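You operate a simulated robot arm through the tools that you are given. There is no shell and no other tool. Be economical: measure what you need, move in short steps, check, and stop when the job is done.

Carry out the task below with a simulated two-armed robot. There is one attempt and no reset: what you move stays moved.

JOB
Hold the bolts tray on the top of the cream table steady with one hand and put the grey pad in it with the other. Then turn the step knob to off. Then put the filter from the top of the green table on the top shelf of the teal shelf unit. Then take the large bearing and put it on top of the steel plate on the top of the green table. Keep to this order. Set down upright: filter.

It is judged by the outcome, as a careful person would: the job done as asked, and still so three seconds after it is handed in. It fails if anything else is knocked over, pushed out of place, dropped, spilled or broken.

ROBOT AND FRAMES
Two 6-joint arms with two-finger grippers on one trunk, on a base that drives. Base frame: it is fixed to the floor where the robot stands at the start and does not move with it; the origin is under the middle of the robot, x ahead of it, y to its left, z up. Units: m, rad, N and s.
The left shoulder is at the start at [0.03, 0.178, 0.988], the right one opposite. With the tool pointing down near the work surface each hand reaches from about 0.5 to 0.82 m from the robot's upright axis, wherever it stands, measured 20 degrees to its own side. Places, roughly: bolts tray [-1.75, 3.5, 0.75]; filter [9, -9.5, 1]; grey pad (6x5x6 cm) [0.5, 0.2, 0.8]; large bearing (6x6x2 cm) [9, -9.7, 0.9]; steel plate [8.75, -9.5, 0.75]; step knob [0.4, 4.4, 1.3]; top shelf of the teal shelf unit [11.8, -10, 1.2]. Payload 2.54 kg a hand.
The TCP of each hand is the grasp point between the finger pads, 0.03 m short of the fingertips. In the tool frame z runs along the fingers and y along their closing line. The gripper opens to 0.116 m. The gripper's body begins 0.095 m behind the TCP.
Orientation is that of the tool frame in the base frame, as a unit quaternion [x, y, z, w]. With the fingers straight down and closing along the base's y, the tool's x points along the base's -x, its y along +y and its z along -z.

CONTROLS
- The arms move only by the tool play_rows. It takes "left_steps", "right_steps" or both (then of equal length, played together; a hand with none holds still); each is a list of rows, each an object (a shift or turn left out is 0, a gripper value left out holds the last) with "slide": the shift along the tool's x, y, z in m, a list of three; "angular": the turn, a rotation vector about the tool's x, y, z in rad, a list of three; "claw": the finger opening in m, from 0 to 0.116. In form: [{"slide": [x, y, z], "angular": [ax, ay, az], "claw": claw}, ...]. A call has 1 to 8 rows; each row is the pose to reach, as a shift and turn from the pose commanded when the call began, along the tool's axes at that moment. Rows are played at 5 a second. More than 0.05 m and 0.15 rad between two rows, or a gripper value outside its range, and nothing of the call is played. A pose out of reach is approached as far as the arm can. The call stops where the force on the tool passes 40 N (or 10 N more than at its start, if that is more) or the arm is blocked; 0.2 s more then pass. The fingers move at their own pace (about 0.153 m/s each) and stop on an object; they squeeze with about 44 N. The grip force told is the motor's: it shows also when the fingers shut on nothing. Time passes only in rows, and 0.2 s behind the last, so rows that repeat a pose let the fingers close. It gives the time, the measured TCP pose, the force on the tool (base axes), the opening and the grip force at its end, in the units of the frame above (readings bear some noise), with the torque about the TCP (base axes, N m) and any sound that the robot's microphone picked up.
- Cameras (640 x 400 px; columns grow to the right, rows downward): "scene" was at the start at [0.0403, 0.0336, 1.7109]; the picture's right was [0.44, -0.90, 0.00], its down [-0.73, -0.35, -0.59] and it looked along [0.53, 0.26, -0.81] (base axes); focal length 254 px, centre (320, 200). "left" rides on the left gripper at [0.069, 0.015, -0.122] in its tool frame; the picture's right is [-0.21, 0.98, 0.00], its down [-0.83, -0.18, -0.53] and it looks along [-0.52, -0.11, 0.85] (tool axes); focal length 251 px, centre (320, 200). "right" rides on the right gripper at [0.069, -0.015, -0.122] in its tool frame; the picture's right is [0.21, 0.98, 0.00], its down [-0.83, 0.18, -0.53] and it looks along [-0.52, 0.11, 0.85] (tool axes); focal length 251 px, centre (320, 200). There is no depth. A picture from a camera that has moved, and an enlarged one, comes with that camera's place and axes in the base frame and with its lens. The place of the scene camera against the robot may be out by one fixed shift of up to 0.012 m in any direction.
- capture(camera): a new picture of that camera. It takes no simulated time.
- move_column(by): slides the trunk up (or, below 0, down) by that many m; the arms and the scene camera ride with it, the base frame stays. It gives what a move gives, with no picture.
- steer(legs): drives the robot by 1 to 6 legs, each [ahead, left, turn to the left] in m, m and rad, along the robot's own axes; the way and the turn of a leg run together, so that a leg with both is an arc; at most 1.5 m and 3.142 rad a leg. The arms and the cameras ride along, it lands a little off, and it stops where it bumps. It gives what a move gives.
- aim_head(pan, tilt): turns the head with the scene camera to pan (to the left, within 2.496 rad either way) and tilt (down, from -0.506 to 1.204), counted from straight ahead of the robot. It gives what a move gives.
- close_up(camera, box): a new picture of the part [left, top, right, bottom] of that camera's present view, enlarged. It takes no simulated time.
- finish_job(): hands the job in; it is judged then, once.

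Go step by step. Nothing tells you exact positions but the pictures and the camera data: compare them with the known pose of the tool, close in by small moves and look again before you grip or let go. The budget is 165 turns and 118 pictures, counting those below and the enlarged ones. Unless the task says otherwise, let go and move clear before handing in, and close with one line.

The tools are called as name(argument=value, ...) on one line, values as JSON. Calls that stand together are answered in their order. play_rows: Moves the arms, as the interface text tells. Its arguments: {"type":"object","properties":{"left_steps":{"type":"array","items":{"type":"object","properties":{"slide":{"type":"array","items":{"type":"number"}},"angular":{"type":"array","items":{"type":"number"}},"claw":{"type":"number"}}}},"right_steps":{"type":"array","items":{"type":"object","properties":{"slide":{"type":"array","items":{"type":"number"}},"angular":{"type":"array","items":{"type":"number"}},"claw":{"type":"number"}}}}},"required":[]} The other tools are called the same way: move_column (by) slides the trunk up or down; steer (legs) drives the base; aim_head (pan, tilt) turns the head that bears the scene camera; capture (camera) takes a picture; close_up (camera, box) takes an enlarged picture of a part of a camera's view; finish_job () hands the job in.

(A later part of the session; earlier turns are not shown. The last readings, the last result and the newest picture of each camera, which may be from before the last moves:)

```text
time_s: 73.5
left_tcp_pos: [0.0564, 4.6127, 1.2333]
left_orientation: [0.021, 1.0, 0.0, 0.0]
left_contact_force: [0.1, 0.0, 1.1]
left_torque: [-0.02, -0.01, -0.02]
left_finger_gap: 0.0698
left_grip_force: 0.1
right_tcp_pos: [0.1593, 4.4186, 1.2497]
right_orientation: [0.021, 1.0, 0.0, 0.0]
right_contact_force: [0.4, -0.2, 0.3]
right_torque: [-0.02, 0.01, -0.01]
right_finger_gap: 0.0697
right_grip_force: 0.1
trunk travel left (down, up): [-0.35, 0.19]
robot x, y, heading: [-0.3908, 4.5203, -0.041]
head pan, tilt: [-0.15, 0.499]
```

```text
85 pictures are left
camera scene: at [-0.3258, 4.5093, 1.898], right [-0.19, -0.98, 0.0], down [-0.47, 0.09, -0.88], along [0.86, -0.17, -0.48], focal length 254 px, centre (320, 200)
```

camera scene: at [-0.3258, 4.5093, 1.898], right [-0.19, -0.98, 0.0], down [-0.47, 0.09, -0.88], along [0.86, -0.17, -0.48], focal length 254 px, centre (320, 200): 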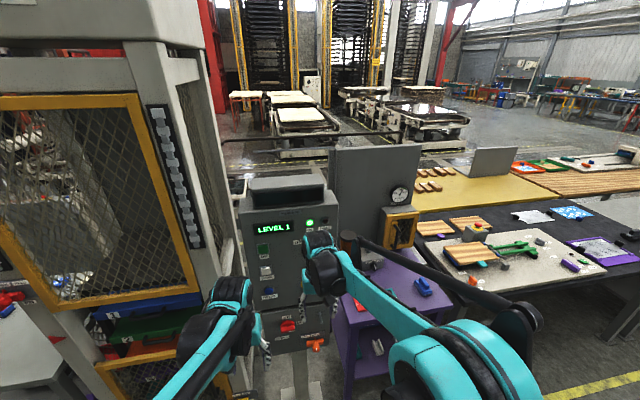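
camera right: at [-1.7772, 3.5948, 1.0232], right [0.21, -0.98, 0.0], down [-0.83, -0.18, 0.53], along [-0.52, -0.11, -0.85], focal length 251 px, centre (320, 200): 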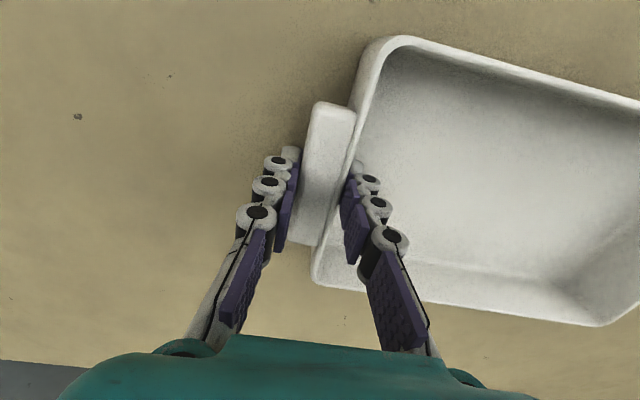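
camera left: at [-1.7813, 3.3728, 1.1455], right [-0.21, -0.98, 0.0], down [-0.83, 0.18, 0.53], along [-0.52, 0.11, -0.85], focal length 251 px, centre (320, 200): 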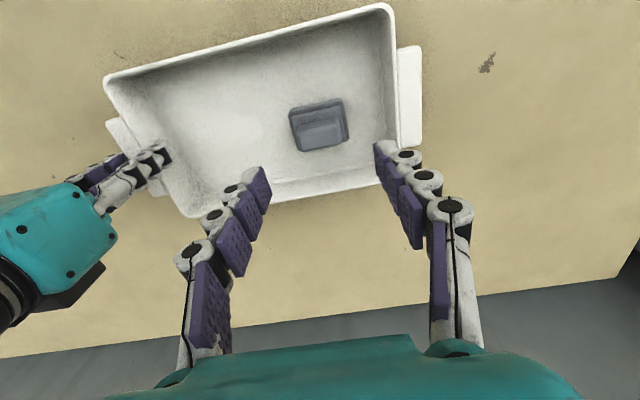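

The right hand covers the knob in the scene view. I'll pitch the right tool to point horizontally at the panel while staying clear of it.

play_rows(right_steps=[{"angular": [0, -0.148, 0]}, {"angular": [0, -0.296, 0]}, {"angular": [0, -0.444, 0]}, {"angular": [0, -0.592, 0]}, {"angular": [0, -0.74, 0]}, {"angular": [0, -0.888, 0]}, {"angular": [0, -1.036, 0]}, {"angular": [0, -1.184, 0]}])

play_rows(right_steps=[{"angular": [0, -0.13, 0]}, {"angular": [0, -0.26, 0]}, {"angular": [0, -0.386, 0]}, {"angular": [0, -0.386, 0]}])

capture(camera="right")

capture(camera="scene")

```text
time_s: 75.3
left_tcp_pos: [0.059, 4.6116, 1.2328]
left_orientation: [0.021, 1.0, 0.0, 0.0]
left_contact_force: [-0.8, 0.2, 0.2]
left_torque: [0.02, 0.01, -0.01]
left_finger_gap: 0.0701
left_grip_force: 0.0
right_tcp_pos: [0.159, 4.4192, 1.2485]
right_orientation: [0.016, 0.83, -0.011, 0.558]
right_contact_force: [0.4, 0.4, -0.5]
right_torque: [0.01, -0.03, 0.02]
right_finger_gap: 0.0701
right_grip_force: 0.0
trunk travel left (down, up): [-0.35, 0.19]
robot x, y, heading: [-0.3879, 4.5213, -0.045]
head pan, tilt: [-0.15, 0.499]
```

```text
time_s: 76.3
left_tcp_pos: [0.0563, 4.6116, 1.2339]
left_orientation: [0.021, 1.0, -0.001, 0.0]
left_contact_force: [0.2, 0.0, -0.6]
left_torque: [0.01, 0.02, -0.02]
left_finger_gap: 0.0698
left_grip_force: 0.1
right_tcp_pos: [0.182, 4.4243, 1.3076]
right_orientation: [0.015, 0.708, -0.015, 0.706]
right_contact_force: [-0.1, -0.4, 0.2]
right_torque: [0.01, 0.0, -0.02]
right_finger_gap: 0.0701
right_grip_force: 0.1
right hand out of reach, approached as far as the arm can: row 2, 3, 4
trunk travel left (down, up): [-0.35, 0.19]
robot x, y, heading: [-0.3897, 4.5261, -0.043]
head pan, tilt: [-0.15, 0.499]
```

```text
84 pictures are left
camera right: at [0.0586, 4.4134, 1.239], right [0.04, 0.98, -0.21], down [-0.52, 0.2, 0.83], along [0.85, 0.08, 0.52], focal length 251 px, centre (320, 200)
```

right: 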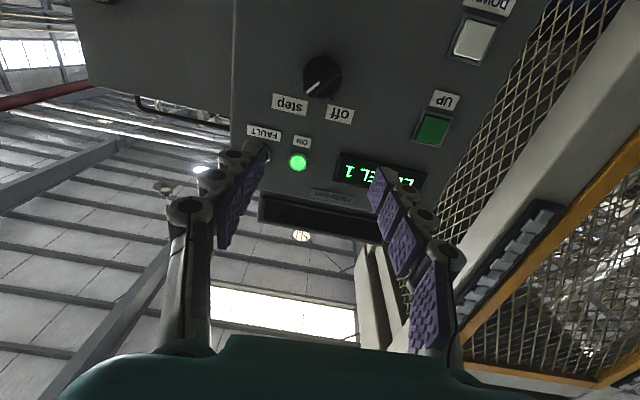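

```text
83 pictures are left
camera scene: at [-0.326, 4.5094, 1.898], right [-0.19, -0.98, 0.0], down [-0.47, 0.09, -0.88], along [0.86, -0.17, -0.48], focal length 254 px, centre (320, 200)
```

scene: 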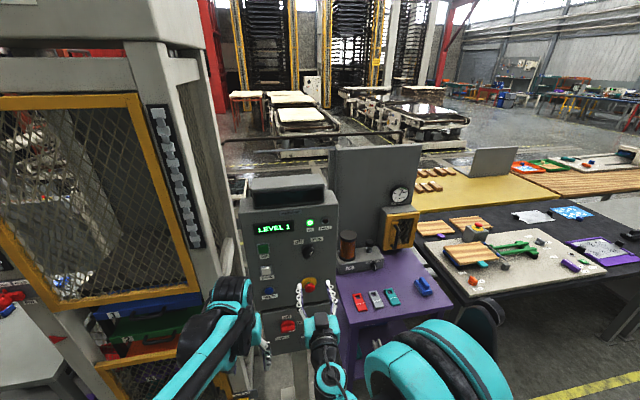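

The tool is horizontal and the knob axis is near y=4.407, z=1.275, with the face at x≈0.41. I'll move forward, square up to the panel and roll the fingers to match the knob's bar, about 0.66 rad.

play_rows(right_steps=[{"slide": [-0.0265, -0.004, 0.03], "angular": [-0.042, 0, 0]}, {"slide": [-0.0265, -0.007, 0.06], "angular": [-0.042, 0, 0]}, {"slide": [-0.0265, -0.008, 0.1], "angular": [-0.042, 0, 0]}, {"slide": [-0.0265, -0.008, 0.1], "angular": [-0.042, 0, 0]}])

play_rows(right_steps=[{"angular": [0, 0, 0.14]}, {"angular": [0, 0, 0.28]}, {"angular": [0, 0, 0.42]}, {"angular": [0, 0, 0.56]}, {"angular": [0, 0, 0.66]}, {"angular": [0, 0, 0.66]}])

capture(camera="right")

close_up(camera="scene", box=[240, 190, 368, 290])

```text
time_s: 77.3
left_tcp_pos: [0.0566, 4.6113, 1.2345]
left_orientation: [0.021, 1.0, 0.001, 0.0]
left_contact_force: [-0.9, 0.4, -0.4]
left_torque: [-0.02, -0.05, -0.01]
left_finger_gap: 0.0698
left_grip_force: 0.0
right_tcp_pos: [0.2789, 4.4118, 1.3376]
right_orientation: [-0.001, 0.707, 0.001, 0.707]
right_contact_force: [0.0, -0.4, -0.7]
right_torque: [-0.04, 0.04, -0.02]
right_finger_gap: 0.07
right_grip_force: 0.1
trunk travel left (down, up): [-0.35, 0.19]
robot x, y, heading: [-0.388, 4.5204, -0.038]
head pan, tilt: [-0.15, 0.499]
```

```text
time_s: 78.7
left_tcp_pos: [0.0561, 4.6119, 1.2338]
left_orientation: [0.022, 1.0, 0.0, 0.0]
left_contact_force: [0.2, -1.0, 0.2]
left_torque: [0.04, 0.01, 0.02]
left_finger_gap: 0.0698
left_grip_force: 0.2
right_tcp_pos: [0.28, 4.4116, 1.3335]
right_orientation: [0.229, 0.669, 0.23, 0.669]
right_contact_force: [0.4, -0.7, -0.5]
right_torque: [0.03, -0.02, -0.02]
right_finger_gap: 0.07
right_grip_force: 0.0
trunk travel left (down, up): [-0.35, 0.19]
robot x, y, heading: [-0.3894, 4.5209, -0.046]
head pan, tilt: [-0.15, 0.499]
```

```text
82 pictures are left
camera right: at [0.1579, 4.4411, 1.2715], right [0.0, 0.9, 0.43], down [-0.53, -0.36, 0.76], along [0.85, -0.23, 0.48], focal length 251 px, centre (320, 200)
```

right: 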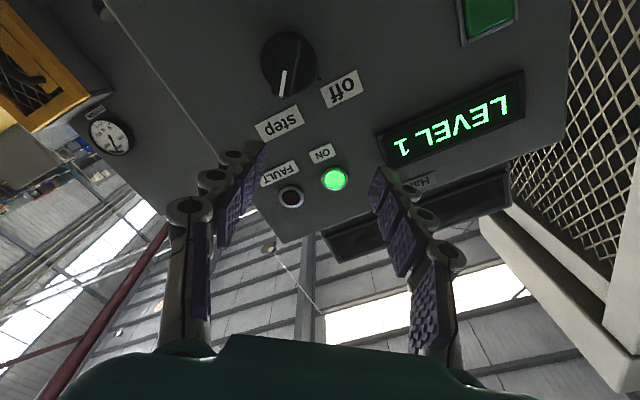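

```text
4.00 times, centred on (304, 240) of scene
camera zoom: at [-0.3259, 4.5094, 1.898], right [-0.19, -0.98, 0.0], down [-0.47, 0.09, -0.88], along [0.86, -0.17, -0.48], focal length 1017 px, centre (384, 40)
```

zoom: 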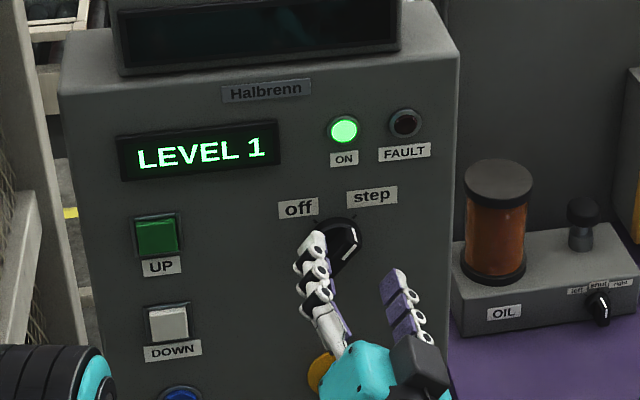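

The knob refines to y≈4.410, z≈1.273, and the bar is aligned with the fingers. I'm dropping the hand 6 cm to be coaxial, then I'll check.

play_rows(right_steps=[{"slide": [0.024, -0.02, 0]}, {"slide": [0.047, -0.039, 0]}, {"slide": [0.047, -0.039, 0.02]}, {"slide": [0.047, -0.039, 0.02]}])

capture(camera="right")

close_up(camera="scene", box=[260, 200, 368, 290])

```text
time_s: 79.7
left_tcp_pos: [0.0572, 4.6137, 1.2338]
left_orientation: [0.021, 1.0, 0.0, 0.0]
left_contact_force: [0.4, -0.3, 0.2]
left_torque: [0.01, 0.01, 0.02]
left_finger_gap: 0.07
left_grip_force: 0.0
right_tcp_pos: [0.3024, 4.4081, 1.2741]
right_orientation: [0.229, 0.669, 0.229, 0.669]
right_contact_force: [-0.3, 0.6, 0.5]
right_torque: [0.01, 0.0, -0.01]
right_finger_gap: 0.0699
right_grip_force: 0.1
trunk travel left (down, up): [-0.35, 0.19]
robot x, y, heading: [-0.3883, 4.5253, -0.041]
head pan, tilt: [-0.15, 0.499]
```

```text
80 pictures are left
camera right: at [0.1799, 4.4378, 1.2103], right [0.0, 0.9, 0.43], down [-0.53, -0.36, 0.76], along [0.85, -0.23, 0.48], focal length 251 px, centre (320, 200)
```

right: 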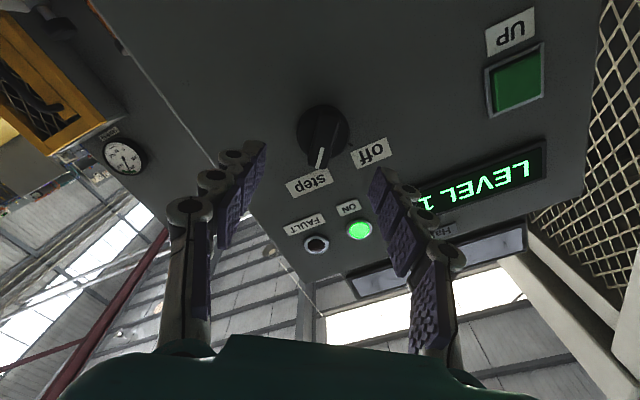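

```text
4.44 times, centred on (314, 245) of scene
camera zoom: at [-0.3261, 4.5094, 1.898], right [-0.19, -0.98, 0.0], down [-0.47, 0.09, -0.88], along [0.86, -0.17, -0.48], focal length 1130 px, centre (347, 0)
```

zoom: 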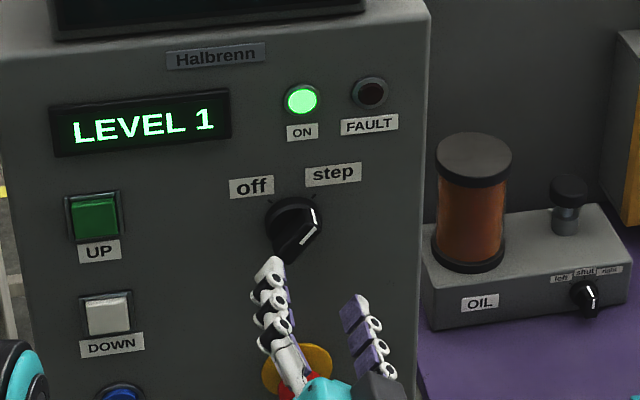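

The fingers are coaxial with the knob. I'm moving in around the bar.

play_rows(right_steps=[{"slide": [0, 0.001, 0.025]}, {"slide": [0, 0.001, 0.045]}, {"slide": [0, 0.001, 0.055]}, {"slide": [0, 0.001, 0.062]}, {"slide": [0, 0.001, 0.067]}])

capture(camera="right")

```text
time_s: 80.9
left_tcp_pos: [0.0568, 4.6125, 1.2332]
left_orientation: [0.02, 1.0, 0.0, 0.001]
left_contact_force: [-0.3, 0.9, 0.4]
left_torque: [-0.01, -0.03, -0.03]
left_finger_gap: 0.0697
left_grip_force: 0.1
right_tcp_pos: [0.3672, 4.4103, 1.2751]
right_orientation: [0.23, 0.669, 0.229, 0.669]
right_contact_force: [-0.2, -0.1, -1.0]
right_torque: [0.02, -0.01, -0.04]
right_finger_gap: 0.07
right_grip_force: 0.0
trunk travel left (down, up): [-0.35, 0.19]
robot x, y, heading: [-0.3875, 4.5256, -0.043]
head pan, tilt: [-0.15, 0.499]
```

```text
78 pictures are left
camera right: at [0.2455, 4.4397, 1.2105], right [0.0, 0.9, 0.43], down [-0.53, -0.36, 0.76], along [0.85, -0.23, 0.48], focal length 251 px, centre (320, 200)
```

right: 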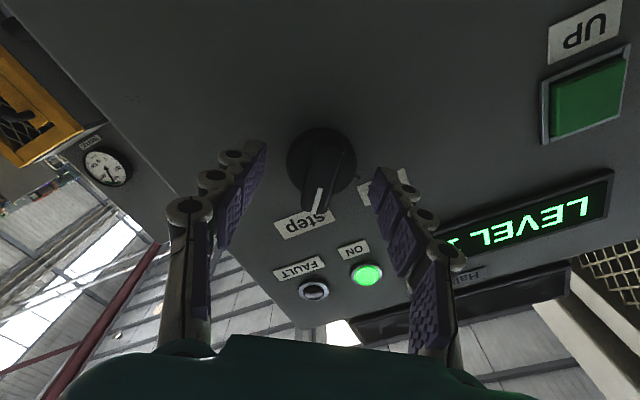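

The fingertips overlap the bar by about 15 mm. I'm closing on it.

play_rows(right_steps=[{"slide": [0, 0, 0.003], "claw": 0.03}, {"slide": [0, 0, 0.003], "claw": 0.003}, {"slide": [0, 0, 0.003], "claw": 0.003}, {"slide": [0, 0, 0.003], "claw": 0.003}])

capture(camera="right")

```text
time_s: 81.9
left_tcp_pos: [0.0544, 4.612, 1.2355]
left_orientation: [0.021, 1.0, 0.0, 0.001]
left_contact_force: [0.0, -0.6, -1.0]
left_torque: [0.0, 0.03, 0.0]
left_finger_gap: 0.07
left_grip_force: 0.1
right_tcp_pos: [0.3681, 4.4091, 1.2764]
right_orientation: [0.229, 0.669, 0.229, 0.669]
right_contact_force: [-17.4, -1.7, 2.1]
right_torque: [0.01, 0.31, 0.26]
right_finger_gap: 0.0173
right_grip_force: 42.6
trunk travel left (down, up): [-0.35, 0.19]
robot x, y, heading: [-0.3881, 4.5234, -0.042]
head pan, tilt: [-0.15, 0.499]
```

```text
77 pictures are left
camera right: at [0.2455, 4.4398, 1.2119], right [0.0, 0.9, 0.43], down [-0.53, -0.36, 0.76], along [0.84, -0.23, 0.48], focal length 251 px, centre (320, 200)
```

right: 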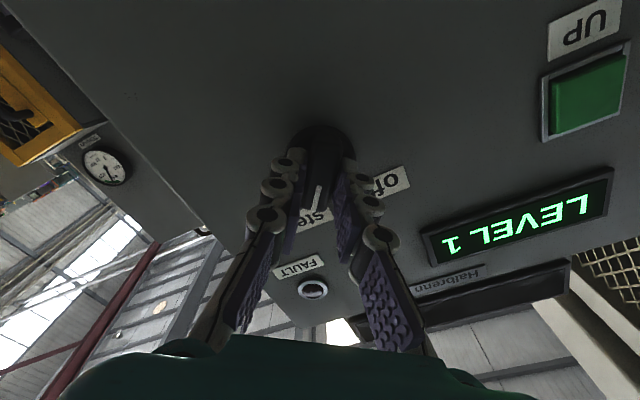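

The bar is gripped at 17 mm. I'm backing off a hair and rotating counter-clockwise.

play_rows(right_steps=[{"slide": [0, 0, -0.004]}, {"slide": [0, 0, -0.004], "angular": [0, 0, -0.14]}, {"slide": [0, 0, -0.004], "angular": [0, 0, -0.28]}, {"slide": [0, 0, -0.004], "angular": [0, 0, -0.42]}, {"slide": [0, 0, -0.004], "angular": [0, 0, -0.56]}, {"slide": [0, 0, -0.004], "angular": [0, 0, -0.7]}, {"slide": [0, 0, -0.004], "angular": [0, 0, -0.84]}, {"slide": [0, 0, -0.004], "angular": [0, 0, -0.98]}])

play_rows(right_steps=[{"angular": [0, 0, -0.14]}, {"angular": [0, 0, -0.28]}, {"angular": [0, 0, -0.28]}])

capture(camera="right")

```text
time_s: 83.7
left_tcp_pos: [0.0578, 4.6134, 1.2339]
left_orientation: [0.022, 1.0, 0.0, -0.001]
left_contact_force: [-0.2, 0.0, -0.5]
left_torque: [0.01, -0.05, 0.02]
left_finger_gap: 0.0697
left_grip_force: 0.1
right_tcp_pos: [0.3664, 4.4105, 1.2742]
right_orientation: [-0.114, 0.698, -0.113, 0.697]
right_contact_force: [18.5, 1.1, 18.3]
right_torque: [-0.01, -0.56, 0.07]
right_finger_gap: 0.0177
right_grip_force: 42.8
trunk travel left (down, up): [-0.35, 0.19]
robot x, y, heading: [-0.3905, 4.5227, -0.044]
head pan, tilt: [-0.15, 0.499]
```

```text
time_s: 84.5
left_tcp_pos: [0.0575, 4.6127, 1.2336]
left_orientation: [0.02, 1.0, 0.0, 0.0]
left_contact_force: [0.1, -0.4, 0.4]
left_torque: [0.0, -0.02, 0.0]
left_finger_gap: 0.0699
left_grip_force: 0.0
right_tcp_pos: [0.3665, 4.4112, 1.2754]
right_orientation: [-0.21, 0.676, -0.208, 0.675]
right_contact_force: [16.9, 0.7, 23.7]
right_torque: [-0.01, -0.34, -0.21]
right_finger_gap: 0.0175
right_grip_force: 43.4
trunk travel left (down, up): [-0.35, 0.19]
robot x, y, heading: [-0.3897, 4.5262, -0.043]
head pan, tilt: [-0.15, 0.499]
```

```text
76 pictures are left
camera right: at [0.2443, 4.3581, 1.2265], right [0.0, 0.68, -0.73], down [-0.53, 0.62, 0.58], along [0.85, 0.39, 0.36], focal length 251 px, centre (320, 200)
```

right: 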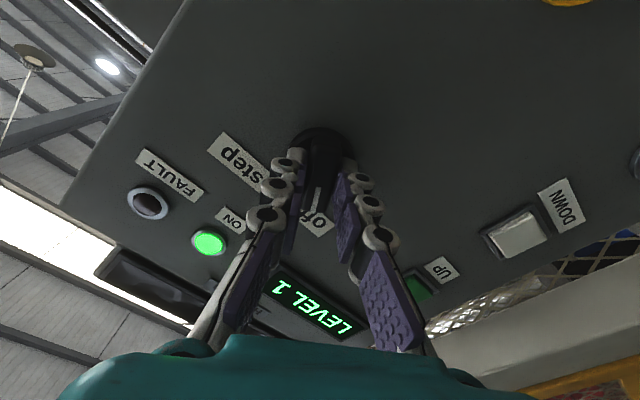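

The pointer now aims at "off". I'm opening, backing away and checking the pointer.

play_rows(right_steps=[{"slide": [0, 0, 0], "claw": 0.06}, {"slide": [0, 0, 0], "claw": 0.06}, {"slide": [0, 0, -0.04]}, {"slide": [0, 0, -0.08]}])

close_up(camera="scene", box=[260, 200, 368, 290])

close_up(camera="right", box=[240, 60, 400, 180])

```text
time_s: 85.5
left_tcp_pos: [0.056, 4.6127, 1.2342]
left_orientation: [0.02, 1.0, 0.0, 0.001]
left_contact_force: [0.2, 0.2, 0.0]
left_torque: [-0.02, -0.02, -0.01]
left_finger_gap: 0.07
left_grip_force: 0.0
right_tcp_pos: [0.2845, 4.4112, 1.2738]
right_orientation: [-0.21, 0.675, -0.208, 0.676]
right_contact_force: [0.1, 1.3, 0.8]
right_torque: [0.01, -0.02, 0.02]
right_finger_gap: 0.06
right_grip_force: 0.2
trunk travel left (down, up): [-0.35, 0.19]
robot x, y, heading: [-0.3881, 4.523, -0.04]
head pan, tilt: [-0.15, 0.499]
```

```text
4.44 times, centred on (314, 245) of scene
camera zoom: at [-0.3271, 4.5096, 1.8981], right [-0.19, -0.98, 0.0], down [-0.47, 0.09, -0.88], along [0.86, -0.17, -0.48], focal length 1130 px, centre (347, 0)
```

zoom: 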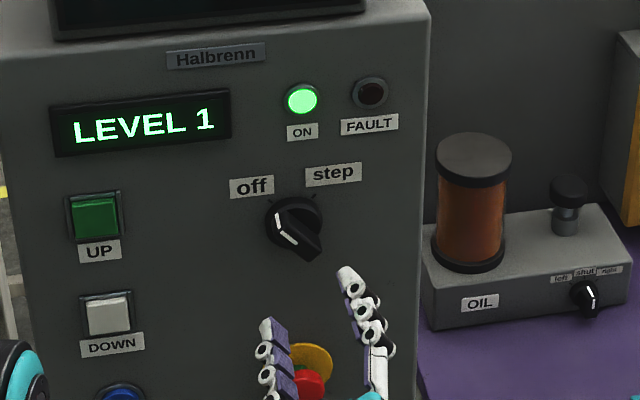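

```text
3.33 times, centred on (320, 120) of right
camera zoom: at [0.1628, 4.3588, 1.2246], right [0.0, 0.68, -0.73], down [-0.53, 0.62, 0.58], along [0.85, 0.39, 0.37], focal length 838 px, centre (320, 467)
```

zoom: 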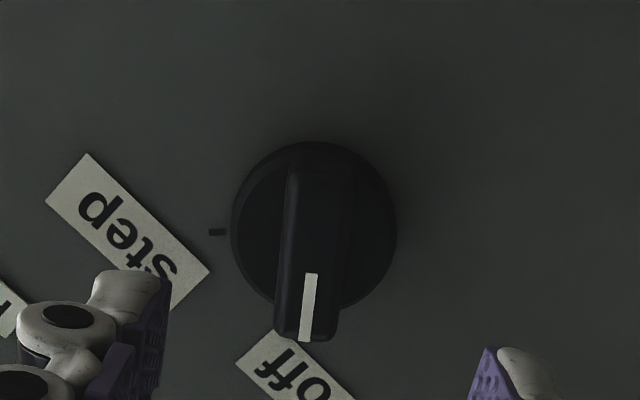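

The knob points near "off". I'm enlarging strongly to judge whether it is exactly on the mark.

close_up(camera="scene", box=[308, 236, 348, 264])

capture(camera="right")

```text
14.29 times, centred on (328, 250) of scene
camera zoom: at [-0.3271, 4.5096, 1.8981], right [-0.19, -0.98, 0.0], down [-0.47, 0.09, -0.88], along [0.86, -0.17, -0.48], focal length 3632 px, centre (206, -514)
```

zoom: 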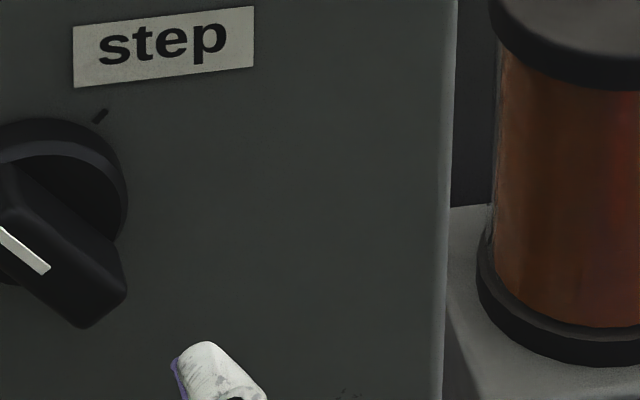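

```text
72 pictures are left
camera right: at [0.1628, 4.3588, 1.2246], right [0.0, 0.68, -0.73], down [-0.53, 0.62, 0.58], along [0.85, 0.39, 0.37], focal length 251 px, centre (320, 200)
```

right: 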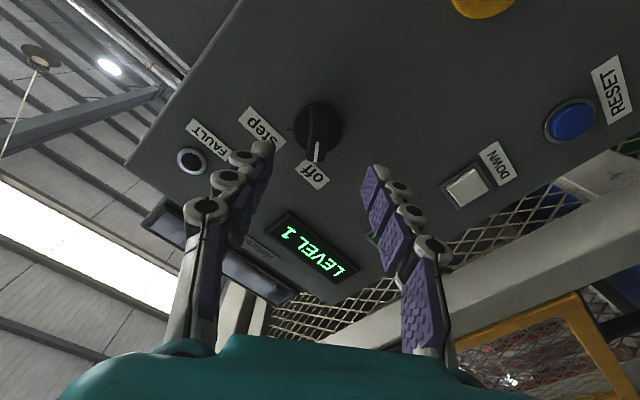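

Framing missed the left half; I'll zoom on the correct area.

close_up(camera="scene", box=[288, 232, 344, 267])

```text
11.43 times, centred on (316, 250) of scene
camera zoom: at [-0.3271, 4.5096, 1.8981], right [-0.19, -0.98, 0.0], down [-0.47, 0.09, -0.88], along [0.86, -0.17, -0.48], focal length 2906 px, centre (366, -366)
```

zoom: 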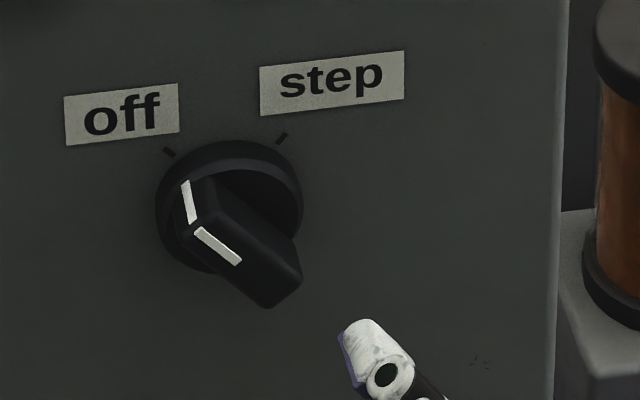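

The pointer is on the "off" mark, with the pointer and tick agreeing to a few degrees. I'm backing off and returning the right tool to straight down.

steer(legs=[[-0.3, 0, 0]])

play_rows(right_steps=[{"angular": [0, 0, 0.12]}, {"angular": [0, 0, 0.24]}, {"angular": [0, 0, 0.36]}, {"angular": [0, 0, 0.48]}, {"angular": [0, 0, 0.6]}])

play_rows(right_steps=[{"angular": [0, 0.148, 0]}, {"angular": [0, 0.296, 0]}, {"angular": [0, 0.444, 0]}, {"angular": [0, 0.592, 0]}, {"angular": [0, 0.74, 0]}, {"angular": [0, 0.888, 0]}, {"angular": [0, 1.036, 0]}, {"angular": [0, 1.184, 0]}])

play_rows(right_steps=[{"angular": [0, 0.13, 0]}, {"angular": [0, 0.26, 0]}, {"angular": [0, 0.386, 0]}])

aim_head(pan=-1.5, tilt=0.15)

capture(camera="scene")

```text
time_s: 87.5
left_tcp_pos: [-0.2454, 4.6255, 1.234]
left_orientation: [0.02, 1.0, 0.0, 0.0]
left_contact_force: [-1.5, 0.5, -0.1]
left_torque: [0.04, -0.04, 0.0]
left_finger_gap: 0.0701
left_grip_force: 0.1
right_tcp_pos: [-0.0154, 4.425, 1.2725]
right_orientation: [-0.211, 0.675, -0.208, 0.676]
right_contact_force: [0.9, -0.4, 0.5]
right_torque: [0.01, 0.01, 0.03]
right_finger_gap: 0.06
right_grip_force: 0.1
trunk travel left (down, up): [-0.35, 0.19]
robot x, y, heading: [-0.6896, 4.5291, -0.038]
head pan, tilt: [-0.15, 0.499]
```

```text
time_s: 88.7
left_tcp_pos: [-0.2439, 4.6254, 1.2344]
left_orientation: [0.019, 1.0, 0.001, 0.0]
left_contact_force: [0.2, 1.6, 0.1]
left_torque: [-0.02, 0.02, 0.02]
left_finger_gap: 0.0698
left_grip_force: 0.2
right_tcp_pos: [-0.015, 4.425, 1.2728]
right_orientation: [0.0, 0.707, 0.001, 0.707]
right_contact_force: [0.2, 0.8, -0.1]
right_torque: [-0.01, -0.01, 0.0]
right_finger_gap: 0.0598
right_grip_force: 0.2
trunk travel left (down, up): [-0.35, 0.19]
robot x, y, heading: [-0.6889, 4.5344, -0.037]
head pan, tilt: [-0.15, 0.499]
```

```text
time_s: 90.5
left_tcp_pos: [-0.2421, 4.6253, 1.2334]
left_orientation: [0.019, 1.0, 0.0, 0.0]
left_contact_force: [-0.4, 0.1, -1.5]
left_torque: [0.04, 0.0, 0.02]
left_finger_gap: 0.0699
left_grip_force: 0.1
right_tcp_pos: [-0.014, 4.4244, 1.2718]
right_orientation: [-0.002, 0.982, 0.0, 0.19]
right_contact_force: [0.1, -0.2, -0.3]
right_torque: [-0.01, 0.0, 0.01]
right_finger_gap: 0.0601
right_grip_force: 0.1
trunk travel left (down, up): [-0.35, 0.19]
robot x, y, heading: [-0.6891, 4.5376, -0.04]
head pan, tilt: [-0.15, 0.499]
```

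```text
time_s: 91.3
left_tcp_pos: [-0.2443, 4.6244, 1.233]
left_orientation: [0.019, 1.0, 0.0, 0.0]
left_contact_force: [0.6, -0.1, -0.4]
left_torque: [-0.02, 0.03, 0.03]
left_finger_gap: 0.0702
left_grip_force: 0.1
right_tcp_pos: [-0.014, 4.4248, 1.2711]
right_orientation: [-0.002, 1.0, 0.0, -0.002]
right_contact_force: [-0.1, -0.4, -0.9]
right_torque: [-0.01, 0.07, 0.01]
right_finger_gap: 0.06
right_grip_force: 0.1
trunk travel left (down, up): [-0.35, 0.19]
robot x, y, heading: [-0.6902, 4.5371, -0.041]
head pan, tilt: [-0.15, 0.499]
```

```text
time_s: 92.8
left_tcp_pos: [-0.2446, 4.6257, 1.2332]
left_orientation: [0.019, 1.0, 0.0, 0.0]
left_contact_force: [0.0, 0.1, -0.2]
left_torque: [-0.04, 0.01, -0.01]
left_finger_gap: 0.0699
left_grip_force: 0.1
right_tcp_pos: [-0.0143, 4.4243, 1.2723]
right_orientation: [-0.001, 1.0, 0.0, 0.0]
right_contact_force: [-0.2, -0.3, 0.0]
right_torque: [0.04, -0.03, -0.01]
right_finger_gap: 0.0602
right_grip_force: 0.0
trunk travel left (down, up): [-0.35, 0.19]
robot x, y, heading: [-0.6896, 4.5372, -0.037]
head pan, tilt: [-1.499, 0.15]
```

```text
70 pictures are left
camera scene: at [-0.7131, 4.446, 1.9304], right [-1.0, -0.03, 0.0], down [-0.01, 0.15, -0.99], along [0.03, -0.99, -0.15], focal length 254 px, centre (320, 200)
```

scene: 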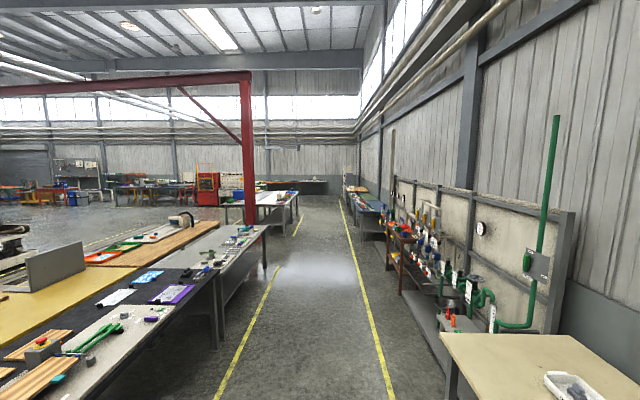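

The aisle runs down -y, and the far work area around (9, -9.5) should appear near column 145. I'm zooming there.

close_up(camera="scene", box=[0, 130, 330, 300])

close_up(camera="scene", box=[60, 150, 220, 230])

```text
1.94 times, centred on (165, 215) of scene
camera zoom: at [-0.7131, 4.446, 1.9304], right [-1.0, -0.03, 0.0], down [-0.01, 0.15, -0.99], along [0.03, -0.99, -0.15], focal length 493 px, centre (621, 171)
```

zoom: 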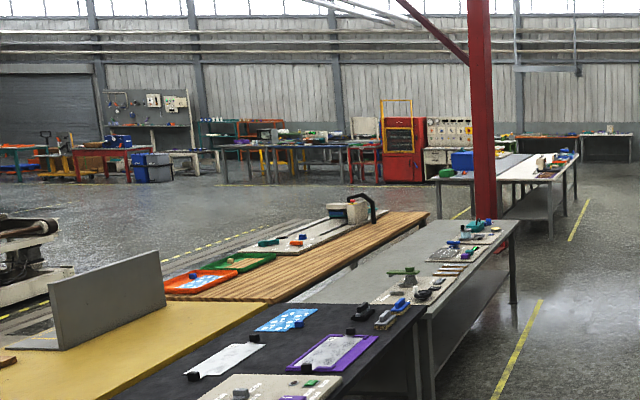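

```text
4.00 times, centred on (140, 190) of scene
camera zoom: at [-0.7131, 4.446, 1.9304], right [-1.0, -0.03, 0.0], down [-0.01, 0.15, -0.99], along [0.03, -0.99, -0.15], focal length 1017 px, centre (1040, 240)
```

zoom: 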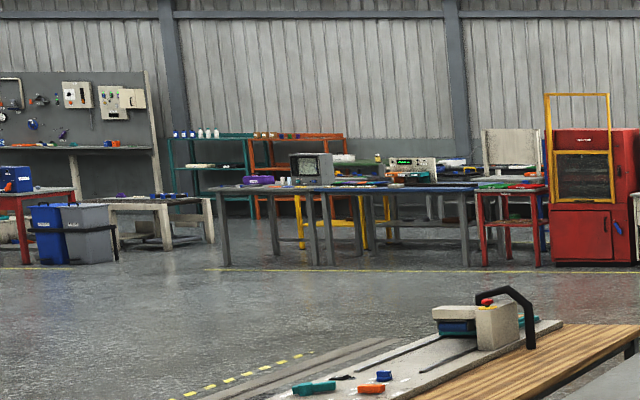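

The route is down the aisle past the benches, then across the open floor toward +x. I'm turning and driving down the aisle first.

steer(legs=[[0, 0, -1.53], [1.5, 0.12, 0], [1.5, 0, 0], [1.5, 0, 0], [1.5, 0, 0], [1.5, 0, 0]])

aim_head(pan=0.5, tilt=0.2)

capture(camera="scene")

```text
refused: leg 2 is longer than a leg can be; nothing moved
```

```text
time_s: 94.8
left_tcp_pos: [-0.2444, 4.6255, 1.2336]
left_orientation: [0.019, 1.0, -0.001, 0.0]
left_contact_force: [0.5, -1.3, 0.1]
left_torque: [0.0, -0.01, 0.0]
left_finger_gap: 0.0702
left_grip_force: 0.1
right_tcp_pos: [-0.0139, 4.4255, 1.2723]
right_orientation: [-0.002, 1.0, -0.001, 0.001]
right_contact_force: [-0.7, -0.5, -0.2]
right_torque: [-0.02, -0.01, 0.04]
right_finger_gap: 0.06
right_grip_force: 0.1
trunk travel left (down, up): [-0.35, 0.19]
robot x, y, heading: [-0.688, 4.5359, -0.041]
head pan, tilt: [0.499, 0.201]
```

```text
67 pictures are left
camera scene: at [-0.6329, 4.58, 1.9257], right [0.44, -0.9, 0.0], down [-0.18, -0.09, -0.98], along [0.88, 0.44, -0.2], focal length 254 px, centre (320, 200)
```

scene: 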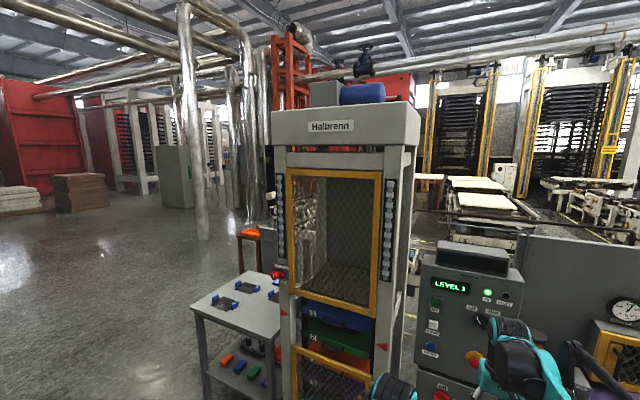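

The leg was a bit too long, so nothing moved. I'm re-sending it split up.

steer(legs=[[0, 0, -1.53], [1.45, 0.12, 0], [1.5, 0, 0], [1.5, 0, 0], [1.5, 0, 0], [1.5, 0, 0]])

```text
time_s: 133.7
left_tcp_pos: [-0.2027, -3.3149, 1.2329]
left_orientation: [0.69, 0.724, 0.0, -0.001]
left_contact_force: [1.0, 0.9, -0.5]
left_torque: [-0.01, 0.04, -0.02]
left_finger_gap: 0.0701
left_grip_force: 0.2
right_tcp_pos: [-0.3837, -3.561, 1.2728]
right_orientation: [0.675, 0.738, -0.001, -0.001]
right_contact_force: [0.0, -0.1, 0.2]
right_torque: [0.0, 0.02, 0.01]
right_finger_gap: 0.0599
right_grip_force: 0.1
trunk travel left (down, up): [-0.35, 0.19]
robot x, y, heading: [-0.331, -2.8793, -1.525]
head pan, tilt: [0.499, 0.201]
```

capture(camera="scene")

```text
66 pictures are left
camera scene: at [-0.2793, -2.9261, 1.9257], right [-0.85, -0.52, 0.0], down [-0.1, 0.17, -0.98], along [0.51, -0.84, -0.2], focal length 254 px, centre (320, 200)
```

scene: 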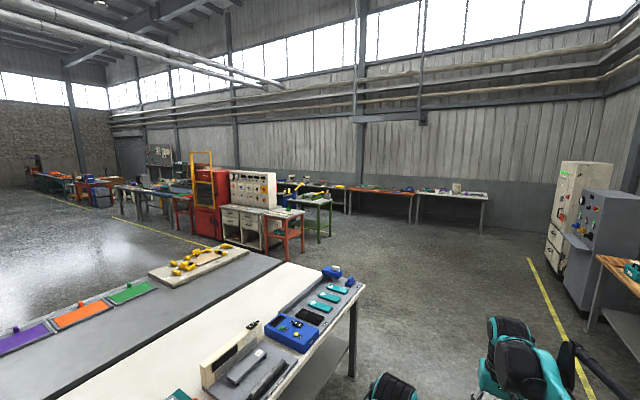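

The white table ends near y≈-4.8, with open floor beyond. I'm zooming left to locate the green table and the teal shelf.

close_up(camera="scene", box=[20, 130, 220, 240])

```text
3.20 times, centred on (120, 185) of scene
camera zoom: at [-0.2793, -2.9261, 1.9257], right [-0.85, -0.52, 0.0], down [-0.1, 0.17, -0.98], along [0.51, -0.84, -0.2], focal length 814 px, centre (960, 248)
```

zoom: 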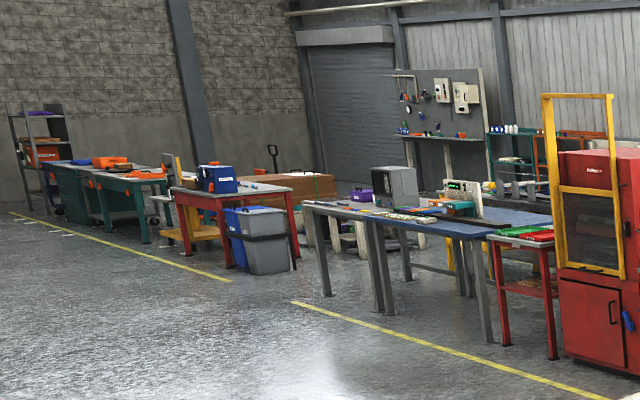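

The green table lies behind the front row. There is a gap in that row near x≈9.3, so I'm driving to y≈-5.45 and then along +x.

steer(legs=[[1.3, 0, -0.04], [1.28, 0, 0], [0, 0, 1.565], [1.5, 0, 0], [1.5, 0, 0], [1.5, 0, 0]])

capture(camera="scene")

```text
time_s: 171.4
left_tcp_pos: [4.6263, -5.1924, 1.2332]
left_orientation: [-0.014, 1.0, 0.0, -0.001]
left_contact_force: [-0.4, -0.4, 0.0]
left_torque: [-0.02, -0.01, 0.01]
left_finger_gap: 0.0698
left_grip_force: 0.1
right_tcp_pos: [4.8683, -5.3787, 1.2726]
right_orientation: [-0.034, 0.999, 0.0, 0.0]
right_contact_force: [0.0, 0.6, -0.3]
right_torque: [0.0, -0.02, 0.0]
right_finger_gap: 0.06
right_grip_force: 0.0
trunk travel left (down, up): [-0.35, 0.19]
robot x, y, heading: [4.186, -5.3112, 0.026]
head pan, tilt: [0.499, 0.201]
```

```text
64 pictures are left
camera scene: at [4.2418, -5.2645, 1.9257], right [0.5, -0.86, 0.0], down [-0.17, -0.1, -0.98], along [0.85, 0.49, -0.2], focal length 254 px, centre (320, 200)
```

scene: 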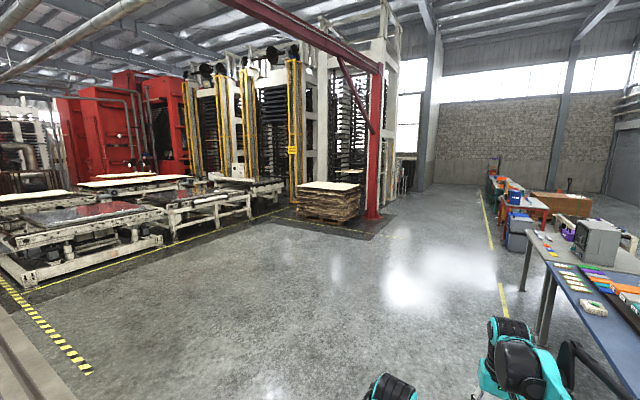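

The row's edge is at y≈-6.05 and I'm at y=-5.3 with clear floor. I continue to x≈9.3 and then turn to look into the gap.

steer(legs=[[1.5, 0, -0.026], [1.5, 0, 0], [1.5, 0, 0], [0.6, 0, 0], [0, 0, -1.571]])

aim_head(pan=0, tilt=0.35)

capture(camera="scene")

```text
time_s: 199.7
left_tcp_pos: [9.3859, -5.6467, 1.2329]
left_orientation: [0.706, 0.708, 0.0, 0.0]
left_contact_force: [0.1, 0.0, -0.2]
left_torque: [-0.02, 0.02, 0.0]
left_finger_gap: 0.0697
left_grip_force: 0.0
right_tcp_pos: [9.1959, -5.8837, 1.2734]
right_orientation: [0.691, 0.722, 0.0, 0.0]
right_contact_force: [-0.3, -0.5, -0.1]
right_torque: [-0.02, 0.02, -0.02]
right_finger_gap: 0.06
right_grip_force: 0.0
trunk travel left (down, up): [-0.35, 0.19]
robot x, y, heading: [9.2792, -5.2059, -1.568]
head pan, tilt: [0.499, 0.201]
```

```text
time_s: 200.7
left_tcp_pos: [9.3862, -5.6483, 1.2337]
left_orientation: [0.706, 0.708, 0.0, 0.0]
left_contact_force: [0.3, 0.2, -0.2]
left_torque: [0.0, 0.02, -0.02]
left_finger_gap: 0.07
left_grip_force: 0.1
right_tcp_pos: [9.1953, -5.8842, 1.2722]
right_orientation: [0.691, 0.723, -0.001, 0.0]
right_contact_force: [0.2, -0.1, 0.6]
right_torque: [0.0, 0.01, 0.0]
right_finger_gap: 0.0599
right_grip_force: 0.1
trunk travel left (down, up): [-0.35, 0.19]
robot x, y, heading: [9.2788, -5.2033, -1.57]
head pan, tilt: [0.0, 0.351]
```

```text
63 pictures are left
camera scene: at [9.2833, -5.2654, 1.9117], right [-1.0, 0.0, 0.0], down [0.0, 0.34, -0.94], along [0.0, -0.94, -0.34], focal length 254 px, centre (320, 200)
```

scene: 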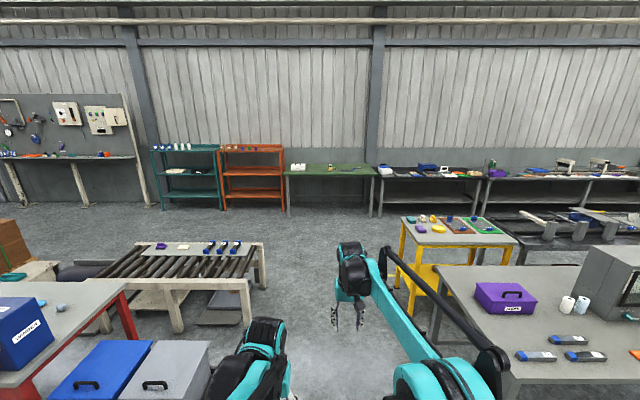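

The green table is straight ahead, with the teal shelf to its left beyond the orange one. The corridor is about 1.4 m wide, so I'm driving 2.9 m ahead.

steer(legs=[[1.45, 0.06, 0], [1.45, 0.04, 0]])

aim_head(pan=0, tilt=0.55)

capture(camera="scene")

```text
time_s: 214.9
left_tcp_pos: [9.405, -8.6153, 1.2332]
left_orientation: [0.721, 0.692, -0.001, 0.0]
left_contact_force: [-0.3, 0.6, -0.7]
left_torque: [0.0, -0.02, 0.02]
left_finger_gap: 0.0697
left_grip_force: 0.0
right_tcp_pos: [9.2032, -8.8453, 1.2718]
right_orientation: [0.707, 0.708, 0.0, 0.0]
right_contact_force: [0.4, 0.6, -0.1]
right_torque: [0.02, 0.02, -0.02]
right_finger_gap: 0.06
right_grip_force: 0.1
trunk travel left (down, up): [-0.35, 0.19]
robot x, y, heading: [9.3147, -8.1693, -1.609]
head pan, tilt: [0.0, 0.351]
```

```text
time_s: 215.7
left_tcp_pos: [9.4044, -8.6151, 1.2339]
left_orientation: [0.721, 0.693, 0.0, 0.0]
left_contact_force: [0.9, 0.2, 0.1]
left_torque: [0.01, 0.02, -0.03]
left_finger_gap: 0.07
left_grip_force: 0.0
right_tcp_pos: [9.2052, -8.8453, 1.272]
right_orientation: [0.706, 0.708, 0.0, -0.001]
right_contact_force: [-1.0, 0.3, 0.5]
right_torque: [0.0, 0.0, -0.01]
right_finger_gap: 0.0599
right_grip_force: 0.0
trunk travel left (down, up): [-0.35, 0.19]
robot x, y, heading: [9.3181, -8.1676, -1.61]
head pan, tilt: [0.0, 0.55]
```

```text
62 pictures are left
camera scene: at [9.3181, -8.2277, 1.8935], right [-1.0, 0.04, 0.0], down [0.02, 0.52, -0.85], along [-0.03, -0.85, -0.52], focal length 254 px, centre (320, 200)
```

scene: 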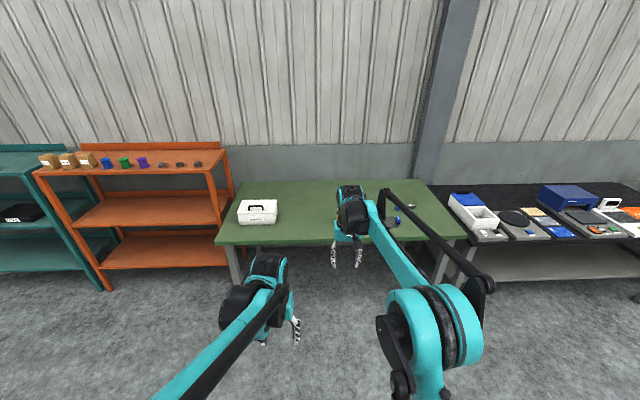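

The right arm hides the middle of the green table. I'm swinging it to the robot's right (base -x), then zooming.

play_rows(right_steps=[{"slide": [0.04, 0, 0.03]}, {"slide": [0.08, 0, 0.06]}, {"slide": [0.12, 0, 0.09]}, {"slide": [0.15, 0, 0.12]}])

close_up(camera="scene", box=[210, 160, 470, 290])

capture(camera="right")

```text
time_s: 216.7
left_tcp_pos: [9.4053, -8.6156, 1.2338]
left_orientation: [0.721, 0.693, 0.0, 0.0]
left_contact_force: [0.0, 0.5, -0.1]
left_torque: [-0.02, 0.0, -0.01]
left_finger_gap: 0.07
left_grip_force: 0.1
right_tcp_pos: [9.2033, -8.6925, 1.1536]
right_orientation: [0.707, 0.707, -0.001, 0.0]
right_contact_force: [0.4, 0.1, -0.1]
right_torque: [-0.01, -0.01, -0.01]
right_finger_gap: 0.06
right_grip_force: 0.1
trunk travel left (down, up): [-0.35, 0.19]
robot x, y, heading: [9.3146, -8.1704, -1.612]
head pan, tilt: [0.0, 0.55]
```

```text
2.46 times, centred on (340, 225) of scene
camera zoom: at [9.3179, -8.227, 1.8934], right [-1.0, 0.04, 0.0], down [0.02, 0.52, -0.85], along [-0.03, -0.85, -0.52], focal length 626 px, centre (271, 138)
```

zoom: 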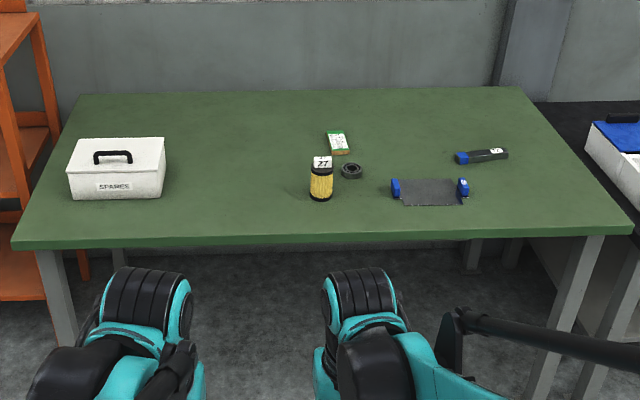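

```text
60 pictures are left
camera right: at [9.1881, -8.6241, 1.2758], right [0.98, 0.22, 0.0], down [0.18, -0.83, 0.53], along [0.12, -0.52, -0.85], focal length 251 px, centre (320, 200)
```

right: 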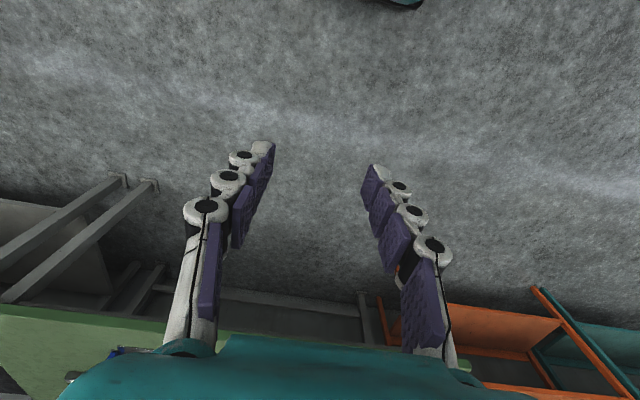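

I see the filter (yellow, "77") near (9.11, -9.68), the large bearing near (9.01, -9.8) and the steel plate near (8.80, -9.7). The table edge is at y≈-9.5. I'm lowering the trunk and driving up to the table.

steer(legs=[[0.8, -0.2, 0.04]])

move_column(by=-0.12)

aim_head(pan=0, tilt=0.8)

capture(camera="scene")

capture(camera="left")

```text
time_s: 221.1
left_tcp_pos: [9.1907, -9.4113, 1.2337]
left_orientation: [0.712, 0.702, 0.0, 0.0]
left_contact_force: [-0.1, -0.8, 0.4]
left_torque: [0.0, 0.0, 0.0]
left_finger_gap: 0.0699
left_grip_force: 0.0
right_tcp_pos: [8.9903, -9.493, 1.1541]
right_orientation: [0.698, 0.716, 0.0, 0.0]
right_contact_force: [-0.8, -0.2, 0.7]
right_torque: [0.0, 0.01, -0.01]
right_finger_gap: 0.0603
right_grip_force: 0.1
trunk travel left (down, up): [-0.35, 0.19]
robot x, y, heading: [9.0877, -8.9663, -1.585]
head pan, tilt: [0.0, 0.55]
```

```text
time_s: 222.6
left_tcp_pos: [9.1911, -9.4096, 1.1135]
left_orientation: [0.713, 0.701, 0.0, 0.0]
left_contact_force: [0.8, 0.9, 0.1]
left_torque: [-0.01, 0.03, -0.04]
left_finger_gap: 0.0702
left_grip_force: 0.2
right_tcp_pos: [8.9917, -9.4927, 1.0332]
right_orientation: [0.698, 0.716, 0.0, 0.001]
right_contact_force: [0.0, -0.1, 0.2]
right_torque: [-0.01, 0.03, -0.02]
right_finger_gap: 0.0599
right_grip_force: 0.0
trunk travel left (down, up): [-0.23, 0.31]
robot x, y, heading: [9.0942, -8.9674, -1.585]
head pan, tilt: [0.0, 0.55]
```

```text
time_s: 223.4
left_tcp_pos: [9.191, -9.4112, 1.1132]
left_orientation: [0.712, 0.702, -0.001, 0.0]
left_contact_force: [-0.5, 0.4, -0.1]
left_torque: [-0.01, 0.0, 0.01]
left_finger_gap: 0.0697
left_grip_force: 0.1
right_tcp_pos: [8.9907, -9.4934, 1.0329]
right_orientation: [0.699, 0.716, 0.0, 0.0]
right_contact_force: [-0.8, 0.1, -0.3]
right_torque: [0.0, 0.0, 0.02]
right_finger_gap: 0.0601
right_grip_force: 0.1
trunk travel left (down, up): [-0.23, 0.31]
robot x, y, heading: [9.0909, -8.9701, -1.584]
head pan, tilt: [0.0, 0.799]
```

```text
59 pictures are left
camera scene: at [9.0941, -9.0158, 1.7521], right [-1.0, 0.02, 0.0], down [0.01, 0.72, -0.7], along [-0.01, -0.7, -0.72], focal length 254 px, centre (320, 200)
```

scene: 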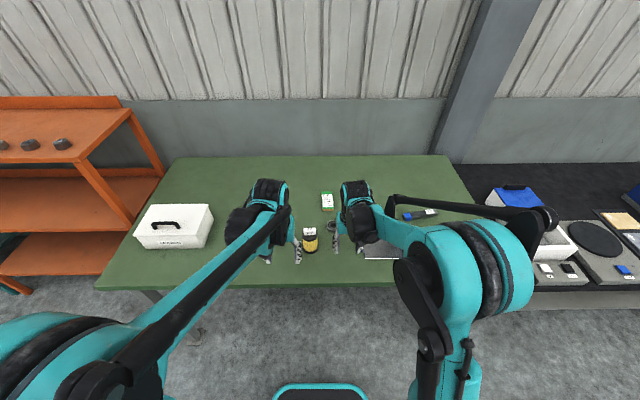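

```text
58 pictures are left
camera left: at [9.2071, -9.3417, 1.2365], right [0.97, -0.23, 0.0], down [-0.19, -0.82, 0.53], along [-0.12, -0.52, -0.85], focal length 251 px, centre (320, 200)
```

left: 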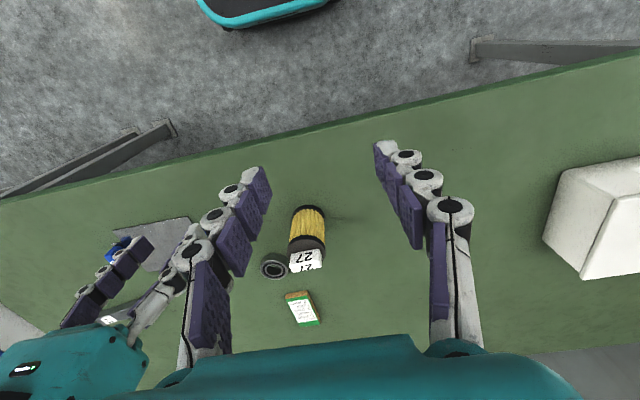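

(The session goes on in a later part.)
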